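You operate a simulated robot arm through the tools that you are given. There is no shell and no other tool. Be economical: measure what you need, move in short steps, check, and stop when the job is done.

Carry out the task below with a simulated robot arm. There is one attempt and no reset: what you move stays moved.

TASK
Put one of the bushes from the top of the kit table on top of the blue band spool.

It is judged by the outcome, as a careful person would: the job done as asked, and still so three seconds after it is handed in. It fails if anything else is knocked over, pushed out of place, dropped, spilled or broken.

THE ROBOT
A 7-joint arm with a two-finger parallel gripper, fixed in place. Base frame: the origin is at the foot of the arm, x ahead of it, y to its left, z up; the work surface is at about z = 0. Lengths are in m, angles in degrees, forces in N, time in s.
With the tool pointing down near the work surface it reaches from about 0.24 to 0.62 m from the base axis. Its first joint turns from -66.0 to 66.0 degrees. Payload 2.6 kg.
Tool frame: the origin (TCP) lies between the finger pads and is the grasp point; the fingertips stand 0.03 m ahead of it; z points along the fingers, y is the line along which they close. The gripper opens to 0.094 m. The fingers are 0.028 m wide and 0.01 m thick; the gripper's body (0.05 by 0.096 m) begins 0.055 m behind the TCP.
Orientation is told as [roll, pitch, yaw] about the base's x, y, z axes, in that order, counted from this pose: with the fingers straight down and closing along the base's y, the tool's x points along the base's -x, its y along +y and its z along -z.

THE INTERFACE
- The arm moves only by the tool drive_tool. Its argument "rows" is one flat list of numbers, 7 for each row, row after row: the turn, a rotation vector about the base's x, y, z in degrees, then the shift along the base's x, y, z in cm, then the closure, from 0 (fully open) to 1 (shut). In form: [wx, wy, wz, tx, ty, tz, jaw, wx, wy, wz, tx, ty, tz, jaw, ...]. A call has 1 to 20 rows; each row shifts and turns the commanded pose from where the row before left it. A row lasts 0.2 s, in which the tool goes at most 0.05 m and 8.6 degrees; a call with a longer step from one row to the next is refused whole, and so is a gripper value outside its range. A pose out of reach is approached as far as the arm can. The call stops where the force on the tool passes 40 N (or 10 N more than at its start, if that is more) or the arm is blocked; 0.2 s more then pass. The fingers move at their own pace (about 0.072 m/s each) and stop on an object; they squeeze with about 32 N. The grip force told is the motor's: it shows also when the fingers shut on nothing. Time passes only in rows, and 0.2 s behind the last, so rows that do not move let the fingers close. It gives the time, the measured TCP pose, the force on the tool (base axes), the opening and the grip force at its end, in the units of the frame above (readings bear some noise).
- Cameras (640 x 400 px; columns grow to the right, rows downward): "scene" is fixed at [0.0423, 0.4489, 0.5718]; the picture's right is [-0.62, -0.78, 0.00], its down [-0.40, 0.32, -0.86] and it looks along [0.67, -0.53, -0.51] (base axes); focal length 366 px, centre (320, 200). "wrist" rides on the gripper at [-0.037, 0, -0.058] in the tool frame; the picture's right is [0.00, -1.00, 0.00], its down [0.97, 0.00, -0.24] and it looks along [0.24, 0.00, 0.97] (tool axes); focal length 218 px, centre (320, 200).
- camera(camera): a new picture of that camera. No time passes.
- locate(camera, pixels): for up to 12 pixels [column, row] of the newest picture of that camera ("zoom" is the newest enlarged one), the place [x, y, z] in the base frame of the surface seen there, good to about 0.002 m, but the place of the scene camera against the robot may be out by one fixed shift of up to 0.012 m in any direction. No time passes.
- zoom(camera, box): a new picture of the part [left, top, right, bottom] of that camera's present view, enlarged. No time passes.
- job_done(): hands the job in; it is judged then, once.

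Work in short steps. Measure before you move; look again where a grasp or a placing could have gone wrong, and mend it. You have 60 turns and 30 pictures in all, the two below and enlarged ones among them. Open the gripper and draw the arm clear of the work before you hand the job in, unless the task says otherwise; then end with one line.

The tools are called after "Call:" by a JSON object that holds its "method" and its "body". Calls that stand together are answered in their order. drive_tool: Moves the arm, as the interface text tells. Its arguments: {"type":"object","properties":{"rows":{"type":"array"}},"required":["rows"]} The other tools are called the same way: camera (camera) takes a picture; locate (camera, pixels) gives the place of the surface under pixels of a picture; zoom (camera, box) takes an enlarged picture of a part of a camera's view; job_done () hands the job in.

At the start:

```text
clock: 0.0
tool_pos: [0.3432, -0.0181, 0.2791]
tool_rot: [0.0, 0.0, 0.0]
contact_force: [0.2, 0.1, 0.4]
width: 0.0938
grip_force: 0.0
```

scene: 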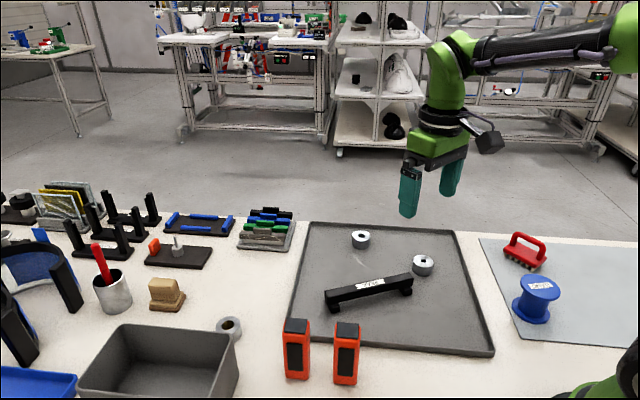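
wrist: 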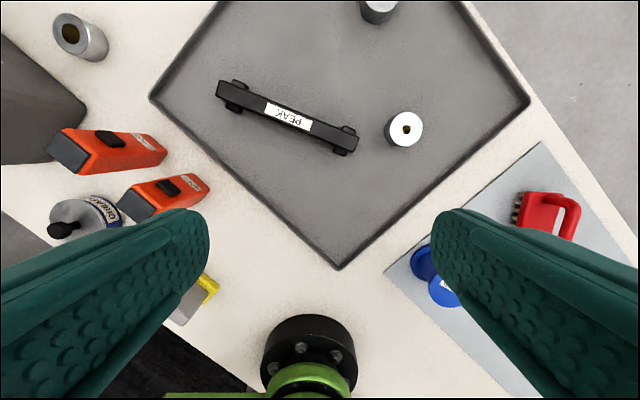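

The scene shows two bushes in the grey tray at (361,238) and (423,265), another ring at (228,328), and the blue spool at (536,297). I'll look closer at both areas.

Call:
{"method": "zoom", "body": {"camera": "scene", "box": [280, 200, 520, 370]}}

Call:
{"method": "zoom", "body": {"camera": "scene", "box": [460, 210, 640, 360]}}

Call:
{"method": "locate", "body": {"camera": "scene", "pixels": [[361, 234], [423, 260], [229, 323], [541, 283], [532, 318], [400, 320], [392, 240], [560, 330], [470, 347], [250, 300], [492, 352], [368, 284]]}}

Call:
{"method": "locate", "body": {"camera": "wrist", "pixels": [[406, 122], [398, 138], [340, 220], [340, 264], [339, 280], [80, 35], [447, 290], [420, 262], [378, 8], [310, 125]]}}

```text
2.35 times, centred on (400, 285) of scene
```

zoom: 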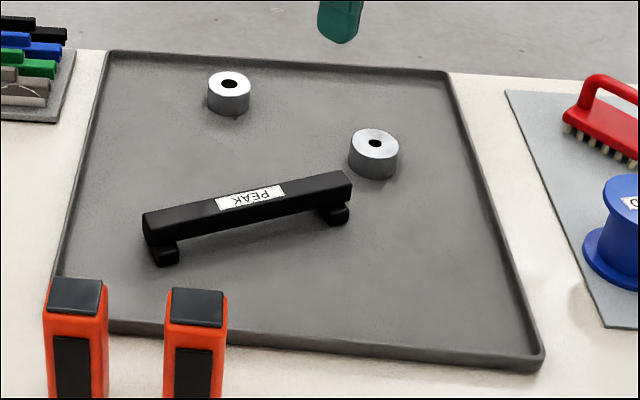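

```text
2.67 times, centred on (550, 285) of scene
```

zoom: 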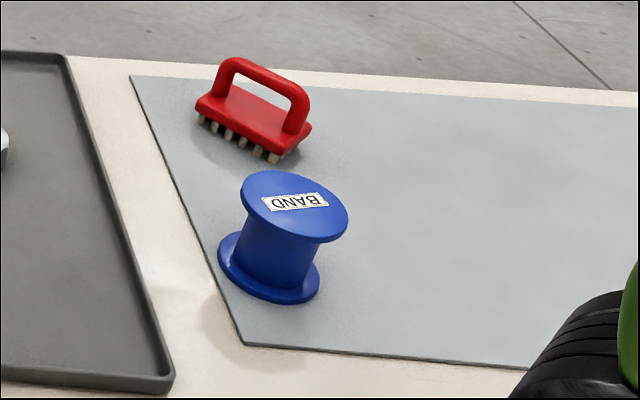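

```text
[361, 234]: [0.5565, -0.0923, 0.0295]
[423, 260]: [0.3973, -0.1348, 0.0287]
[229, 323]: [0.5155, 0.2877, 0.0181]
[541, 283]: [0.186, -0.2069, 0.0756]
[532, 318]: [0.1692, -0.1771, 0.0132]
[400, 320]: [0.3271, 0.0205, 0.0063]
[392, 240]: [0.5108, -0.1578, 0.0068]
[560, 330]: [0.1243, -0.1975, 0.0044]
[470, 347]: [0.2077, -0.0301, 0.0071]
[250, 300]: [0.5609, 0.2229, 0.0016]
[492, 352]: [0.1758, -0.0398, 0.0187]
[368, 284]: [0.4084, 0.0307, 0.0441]
```

```text
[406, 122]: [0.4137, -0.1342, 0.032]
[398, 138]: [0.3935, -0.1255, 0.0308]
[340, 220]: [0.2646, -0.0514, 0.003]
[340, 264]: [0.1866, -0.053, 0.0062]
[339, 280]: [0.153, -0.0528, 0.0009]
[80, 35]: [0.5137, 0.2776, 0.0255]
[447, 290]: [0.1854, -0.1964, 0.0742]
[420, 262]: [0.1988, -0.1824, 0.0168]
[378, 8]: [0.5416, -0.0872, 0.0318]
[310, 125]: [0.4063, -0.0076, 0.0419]
```

The tray holds two identical bushes. I'll check the outer ring and the left fixtures to rule out other candidates.

Call:
{"method": "zoom", "body": {"camera": "scene", "box": [0, 170, 300, 358]}}

Call:
{"method": "zoom", "body": {"camera": "wrist", "box": [340, 0, 480, 160]}}

Call:
{"method": "zoom", "body": {"camera": "scene", "box": [0, 0, 330, 206]}}

```text
2.13 times, centred on (150, 264) of scene
```

zoom: 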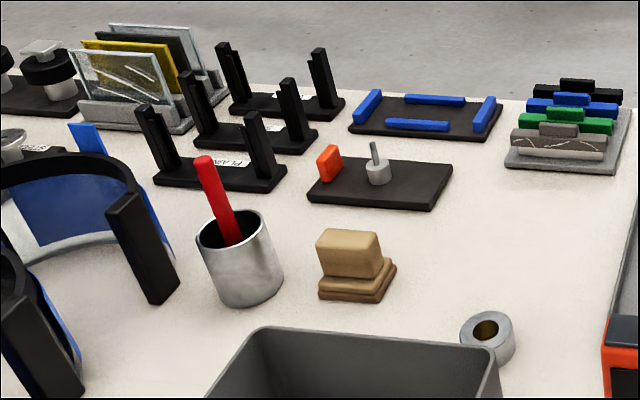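

```text
2.50 times, centred on (410, 80) of wrist
```

zoom: 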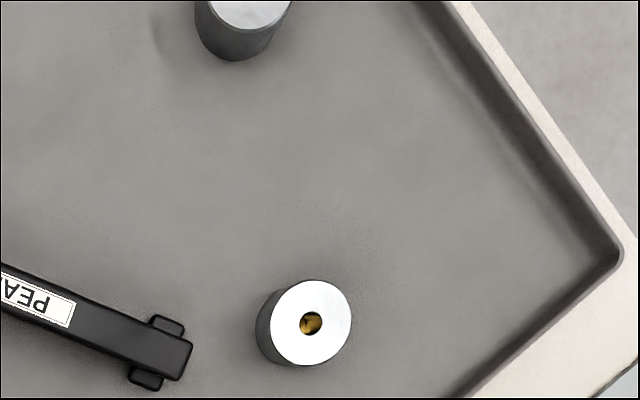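

```text
1.94 times, centred on (165, 103) of scene
```

zoom: 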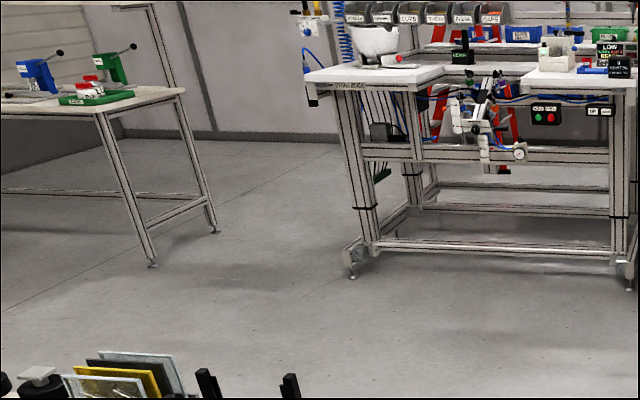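

I'll take the near tray bush, with its top disc at wrist pixel (406,129). Measuring its rim, and the handle and brush for clearance.

Call:
{"method": "locate", "body": {"camera": "wrist", "pixels": [[392, 129], [421, 129], [407, 114], [406, 144], [356, 140], [345, 152], [398, 120], [415, 137], [565, 200], [540, 215]]}}

Call:
{"method": "drive_tool", "body": {"rows": [0, 0, 0, 2.5, -4, -2, 0, 0, 0, 0, 2.5, -4, -2, 0, 0, 0, 0, 1.2, -3.2, -2, 0, 0, 0, 0, 0, 0, -3, 0, 0, 0, 0, 0, 0, -3, 0, 0, 0, 0, 0, 0, 0, 0]}}

Call:
{"method": "camera", "body": {"camera": "wrist"}}

```text
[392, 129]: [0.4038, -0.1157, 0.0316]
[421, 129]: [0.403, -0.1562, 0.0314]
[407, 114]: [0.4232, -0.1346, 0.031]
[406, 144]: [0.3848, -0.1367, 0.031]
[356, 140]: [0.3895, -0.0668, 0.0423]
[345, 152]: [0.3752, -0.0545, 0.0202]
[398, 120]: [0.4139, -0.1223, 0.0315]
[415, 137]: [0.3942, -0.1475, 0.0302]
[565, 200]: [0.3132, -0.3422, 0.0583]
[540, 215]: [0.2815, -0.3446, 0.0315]
```

```text
refused: row 1 steps farther than a row can; nothing moved
```

```text
22 pictures are left
```

wrist: 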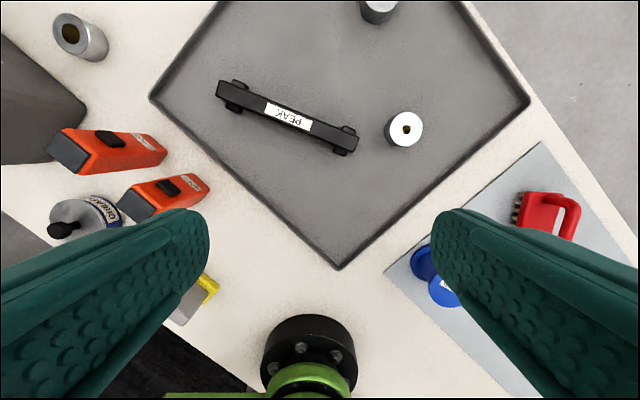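

The bush is centred near (0.404,-0.136), about 42 mm across, with its top at z 0.031. I'll move above it with the jaws partly closed so they clear the black handle.

Call:
{"method": "drive_tool", "body": {"rows": [0, 0, 0, 2, -3.5, -2, 0.22, 0, 0, 0, 2, -3.5, -2, 0.22, 0, 0, 0, 2, -3.5, -2, 0.22, 0, 0, 0, 0.1, -1.3, -3, 0.22, 0, 0, 0, 0, 0, -3, 0.22, 0, 0, 0, 0, 0, -3, 0.22, 0, 0, 0, 0, 0, 0, 0.22]}}

Call:
{"method": "camera", "body": {"camera": "wrist"}}

```text
clock: 1.6
tool_pos: [0.4061, -0.1356, 0.1279]
tool_rot: [0.0, 0.0, 0.1]
contact_force: [0.0, 0.2, 1.0]
width: 0.0731
grip_force: 0.1
```

```text
21 pictures are left
```

wrist: 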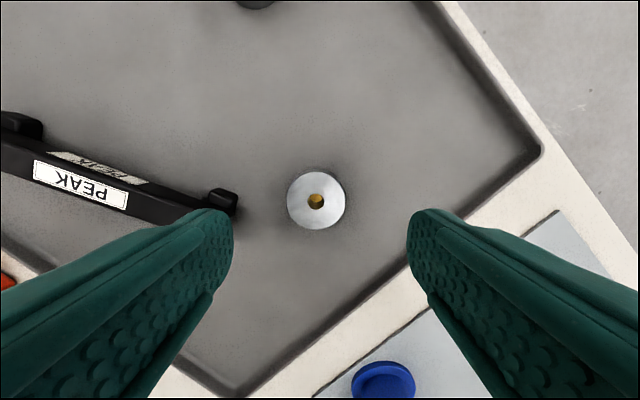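

The bush disc is at (316,201), between the fingers. I'll check its centre and the handle's end by locating.

Call:
{"method": "locate", "body": {"camera": "wrist", "pixels": [[290, 202], [343, 200], [317, 173], [316, 228], [239, 203], [225, 195], [352, 385], [416, 385], [383, 362]]}}

```text
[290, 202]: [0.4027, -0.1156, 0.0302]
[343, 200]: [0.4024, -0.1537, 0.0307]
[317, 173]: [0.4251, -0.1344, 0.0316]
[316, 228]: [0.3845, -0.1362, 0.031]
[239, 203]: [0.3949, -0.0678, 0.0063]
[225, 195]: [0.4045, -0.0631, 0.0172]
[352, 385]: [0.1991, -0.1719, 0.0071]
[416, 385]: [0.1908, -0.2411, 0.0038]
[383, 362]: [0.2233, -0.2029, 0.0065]
```

The centre is (0.404,-0.135) and the handle is clear. I'll descend to TCP z≈0.040 and close.

Call:
{"method": "drive_tool", "body": {"rows": [0, 0, 0, -0.2, 0.05, -3, 0.22, 0, 0, 0, 0, 0, -2.8, 0.22, 0, 0, 0, 0, 0, -1.5, 0.22, 0, 0, 0, 0, 0, -1, 0.22, 0, 0, 0, 0, 0, -0.5, 0.22, 0, 0, 0, 0, 0, 0, 0.22, 0, 0, 0, 0, 0, 0, 0.6, 0, 0, 0, 0, 0, 0, 0.8, 0, 0, 0, 0, 0, 0, 0.8]}}

```text
clock: 3.6
tool_pos: [0.403, -0.1364, 0.0407]
tool_rot: [0.0, 0.0, 0.0]
contact_force: [-0.9, -0.5, 0.1]
width: 0.043
grip_force: 32.1
```

It is gripped at 43 mm wide with 32 N. Next I'll lift it and check the picture.

Call:
{"method": "drive_tool", "body": {"rows": [0, 0, 0, 0, 0, 2, 0.8, 0, 0, 0, 0, 0, 4, 0.8, 0, 0, 0, 0, 0, 4, 0.8, 0, 0, 0, 0, 0, 4, 0.8, 0, 0, 0, -2, 0, 2, 0.8, 0, 0, 0, -4, -1, 0, 0.8, 0, 0, 0, -4, -1, 0, 0.8, 0, 0, 0, -2, -1, 0, 0.8, 0, 0, 0, 0, 0, 0, 0.8]}}

Call:
{"method": "camera", "body": {"camera": "wrist"}}

Call:
{"method": "camera", "body": {"camera": "scene"}}

```text
clock: 5.6
tool_pos: [0.2833, -0.1661, 0.203]
tool_rot: [0.0, 0.0, 0.0]
contact_force: [-0.3, 0.8, -0.8]
width: 0.0428
grip_force: 31.8
```

```text
20 pictures are left
```

wrist: 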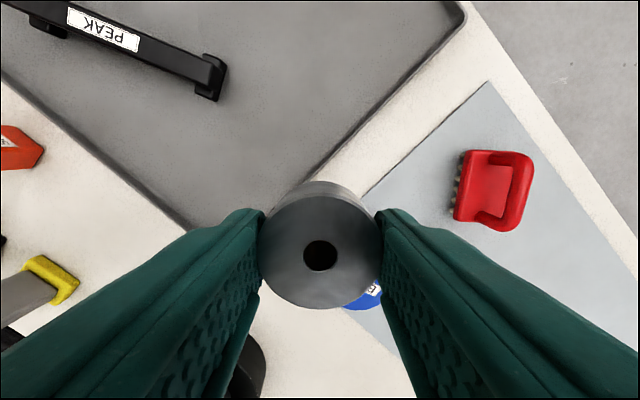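

```text
19 pictures are left
```

scene: 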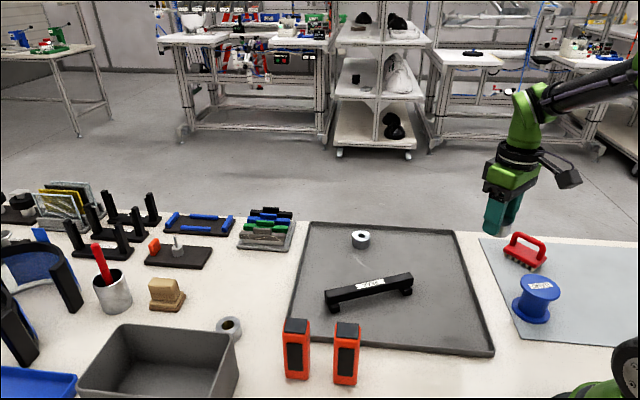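

The bush is held, and the spool at (362,298) is partly hidden behind it. I'll back off in x and line up in y so I can see the spool below the bush between the fingers.

Call:
{"method": "drive_tool", "body": {"rows": [0, 0, 0, 3.5, -2, 2.5, 0.8, 0, 0, 0, 3.5, -2, 2.5, 0.8, 0, 0, 0, 0, 0, 0, 0.8]}}

Call:
{"method": "camera", "body": {"camera": "wrist"}}

```text
clock: 6.4
tool_pos: [0.3528, -0.2061, 0.251]
tool_rot: [0.0, -0.1, 0.0]
contact_force: [-0.7, -0.4, -1.0]
width: 0.0428
grip_force: 32.2
```

```text
18 pictures are left
```

wrist: 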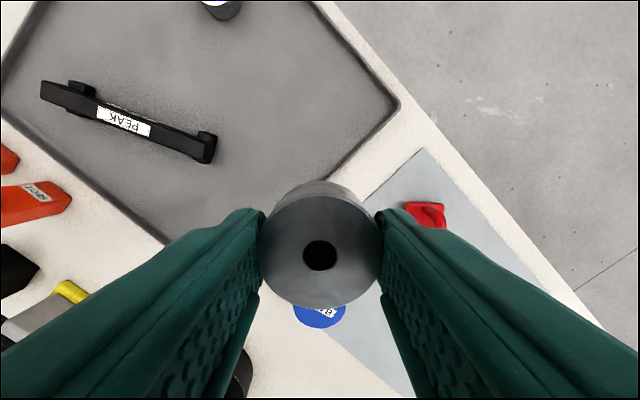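

The spool's near half shows at (320,315). I'll go 5 cm further out to see its full top.

Call:
{"method": "drive_tool", "body": {"rows": [0, 0, 0, 3, 0, 0, 0.8, 0, 0, 0, 3, 0, 0, 0.8, 0, 0, 0, 0, 0, 0, 0.8]}}

Call:
{"method": "zoom", "body": {"camera": "wrist", "box": [240, 290, 400, 390]}}

```text
clock: 7.2
tool_pos: [0.4139, -0.2063, 0.2506]
tool_rot: [0.0, 0.0, 0.0]
contact_force: [-0.1, 0.0, -1.1]
width: 0.0431
grip_force: 31.9
```

```text
4.00 times, centred on (320, 340) of wrist
```

zoom: 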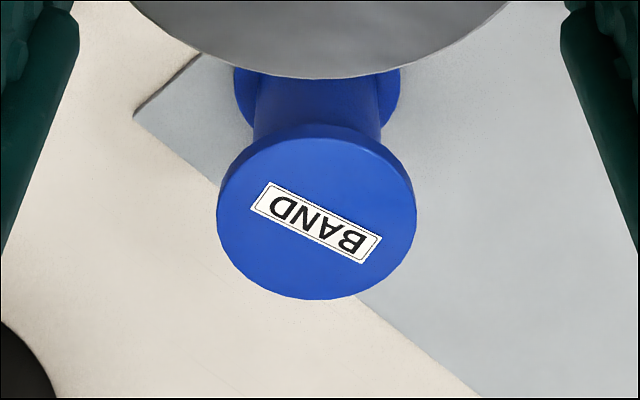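

The full spool top is now visible, spanning zoom columns 217–415 and rows about 140–299. I'll locate its rim points.

Call:
{"method": "locate", "body": {"camera": "zoom", "pixels": [[222, 212], [411, 212], [317, 142], [317, 295], [317, 218], [250, 160], [385, 280], [385, 160], [250, 275]]}}

```text
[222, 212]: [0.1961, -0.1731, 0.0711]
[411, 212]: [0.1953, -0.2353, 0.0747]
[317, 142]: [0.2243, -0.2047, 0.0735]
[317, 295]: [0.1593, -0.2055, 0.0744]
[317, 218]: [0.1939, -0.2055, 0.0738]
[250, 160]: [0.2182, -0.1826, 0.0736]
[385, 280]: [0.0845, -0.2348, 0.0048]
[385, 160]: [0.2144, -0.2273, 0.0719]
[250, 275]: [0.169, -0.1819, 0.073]
```

The spool top is centred at (0.192,-0.205), z 0.074 and 65 mm across, so the release height is TCP z≈0.1085. I'll move above it and come down to 0.125.

Call:
{"method": "drive_tool", "body": {"rows": [0, 0, 0, -4, 0, 0, 0.8, 0, 0, 0, -4, 0, 0, 0.8, 0, 0, 0, -4, 0, 0, 0.8, 0, 0, 0, -4, 0, -1, 0.8, 0, 0, 0, -4, 0, -1.5, 0.8, 0, 0, 0, -2.3, 0.1, -3, 0.8, 0, 0, 0, 0, 0, -3, 0.8, 0, 0, 0, 0, 0, -2.5, 0.8, 0, 0, 0, 0, 0, -1.5, 0.8, 0, 0, 0, 0, 0, 0, 0.8]}}

Call:
{"method": "zoom", "body": {"camera": "scene", "box": [460, 210, 620, 335]}}

Call:
{"method": "camera", "body": {"camera": "wrist"}}

```text
clock: 9.4
tool_pos: [0.1906, -0.2046, 0.1255]
tool_rot: [0.0, 0.0, 0.0]
contact_force: [0.0, 0.2, -2.1]
width: 0.0427
grip_force: 31.7
```

```text
3.20 times, centred on (540, 272) of scene
```

zoom: 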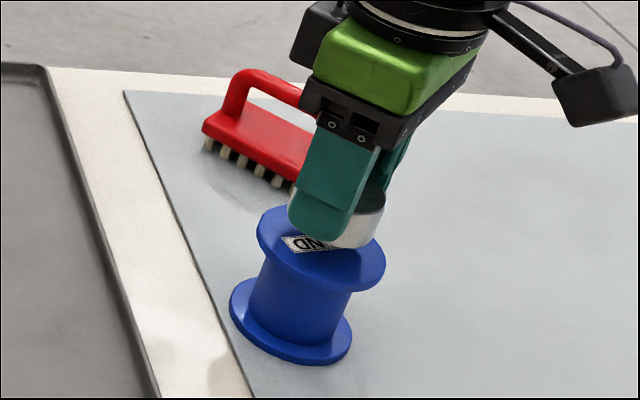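

```text
15 pictures are left
```

wrist: 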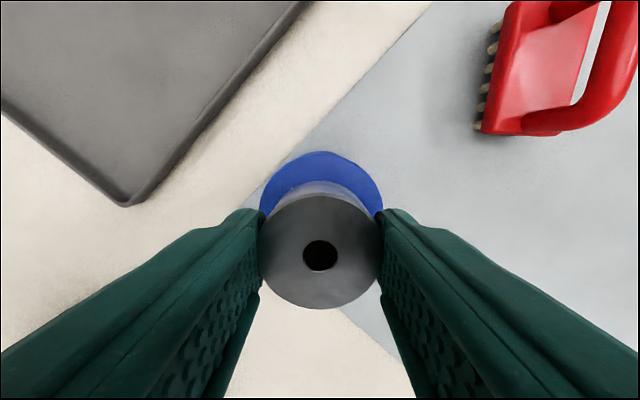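

The bush is about 17 mm above the spool and centred. I'll lower it in small steps.

Call:
{"method": "drive_tool", "body": {"rows": [0, 0, 0, 0.1, 0, -0.8, 0.8, 0, 0, 0, 0, 0, -0.5, 0.8, 0, 0, 0, 0, 0, -0.2, 0.8, 0, 0, 0, 0, 0, 0, 0.8, 0, 0, 0, 0, 0, 0, 0.8]}}

```text
clock: 10.6
tool_pos: [0.1919, -0.2047, 0.1113]
tool_rot: [0.0, 0.0, 0.0]
contact_force: [-0.4, 0.1, -1.0]
width: 0.0429
grip_force: 32.4
```

Call:
{"method": "drive_tool", "body": {"rows": [0, 0, 0, 0, 0, -0.15, 0.8, 0, 0, 0, 0, 0, 0, 0.8]}}

Call:
{"method": "zoom", "body": {"camera": "scene", "box": [490, 240, 586, 315]}}

```text
clock: 11.2
tool_pos: [0.1917, -0.2057, 0.1091]
tool_rot: [0.0, -0.1, 0.0]
contact_force: [0.6, 0.2, -0.7]
width: 0.0429
grip_force: 31.7
```

```text
5.33 times, centred on (538, 278) of scene
```

zoom: 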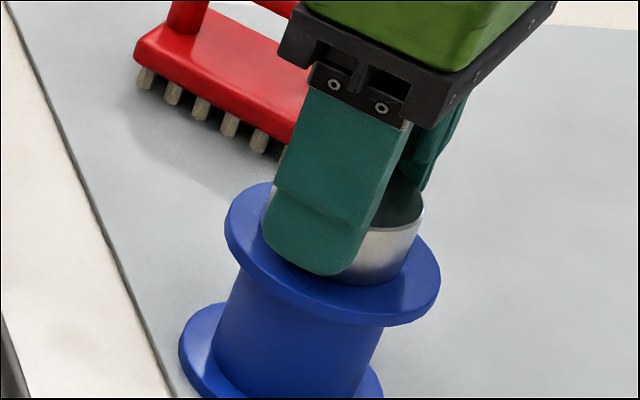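

It is almost touching. I'll lower in 0.7 mm steps until the force rises.

Call:
{"method": "drive_tool", "body": {"rows": [0, 0, 0, 0, 0, -0.07, 0.8, 0, 0, 0, 0, 0, 0, 0.8]}}

Call:
{"method": "drive_tool", "body": {"rows": [0, 0, 0, 0, 0, -0.07, 0.8, 0, 0, 0, 0, 0, 0, 0.8]}}

```text
clock: 11.8
tool_pos: [0.1918, -0.2046, 0.1083]
tool_rot: [0.0, 0.1, 0.0]
contact_force: [-0.4, 0.4, -1.9]
width: 0.0427
grip_force: 32.3
```

```text
clock: 12.4
tool_pos: [0.193, -0.2053, 0.1084]
tool_rot: [0.0, -0.1, 0.0]
contact_force: [-1.0, 1.1, 8.2]
width: 0.0428
grip_force: 32.3
```

An 8 N upward force shows contact. I'll release gradually and lift straight up.

Call:
{"method": "drive_tool", "body": {"rows": [0, 0, 0, 0, 0, 0.03, 0.52, 0, 0, 0, 0, 0, 0, 0.45, 0, 0, 0, 0, 0, 0, 0.35, 0, 0, 0, 0, 0, 0, 0.25, 0, 0, 0, 0, 0, 0, 0.25, 0, 0, 0, 0, 0, 1, 0.25, 0, 0, 0, 0, 0, 2, 0.25, 0, 0, 0, 0, 0, 3, 0.25, 0, 0, 0, 0, 0, 4, 0.25, 0, 0, 0, 3, 0, 3, 0.25, 0, 0, 0, 4, 1, 0, 0.2, 0, 0, 0, 4, 1, 0, 0.1, 0, 0, 0, 0, 0, 0, 0]}}

Call:
{"method": "camera", "body": {"camera": "scene"}}

Call:
{"method": "zoom", "body": {"camera": "scene", "box": [460, 210, 620, 335]}}

```text
clock: 15.2
tool_pos: [0.3043, -0.1826, 0.2392]
tool_rot: [0.0, 0.0, 0.0]
contact_force: [-1.0, -0.2, -0.6]
width: 0.0939
grip_force: 0.0
```

```text
13 pictures are left
```

scene: 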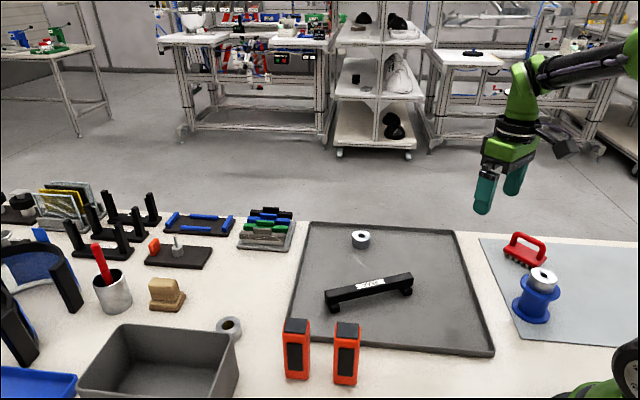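

```text
3.20 times, centred on (540, 272) of scene
```

zoom: 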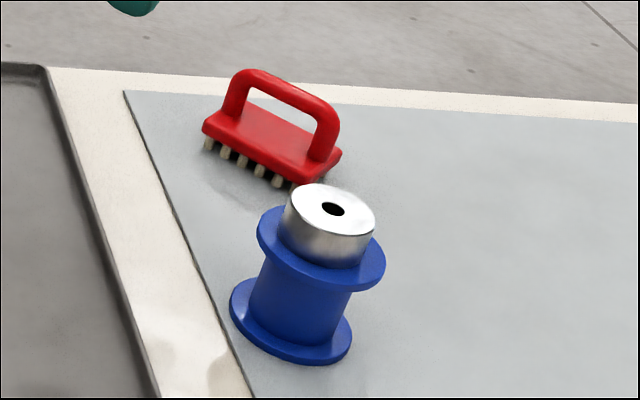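

The bush sits centred on the spool at (541,280), nothing else has moved, and the gripper is open and clear. I'm handing it in.

Call:
{"method": "job_done", "body": {}}

```text
The job is handed in.
```

I placed one of the two bushes from the grey tray on top of the blue band spool. It sits flat and centred, and nothing else was moved. I took "kit table" to mean the work table with that tray on it.
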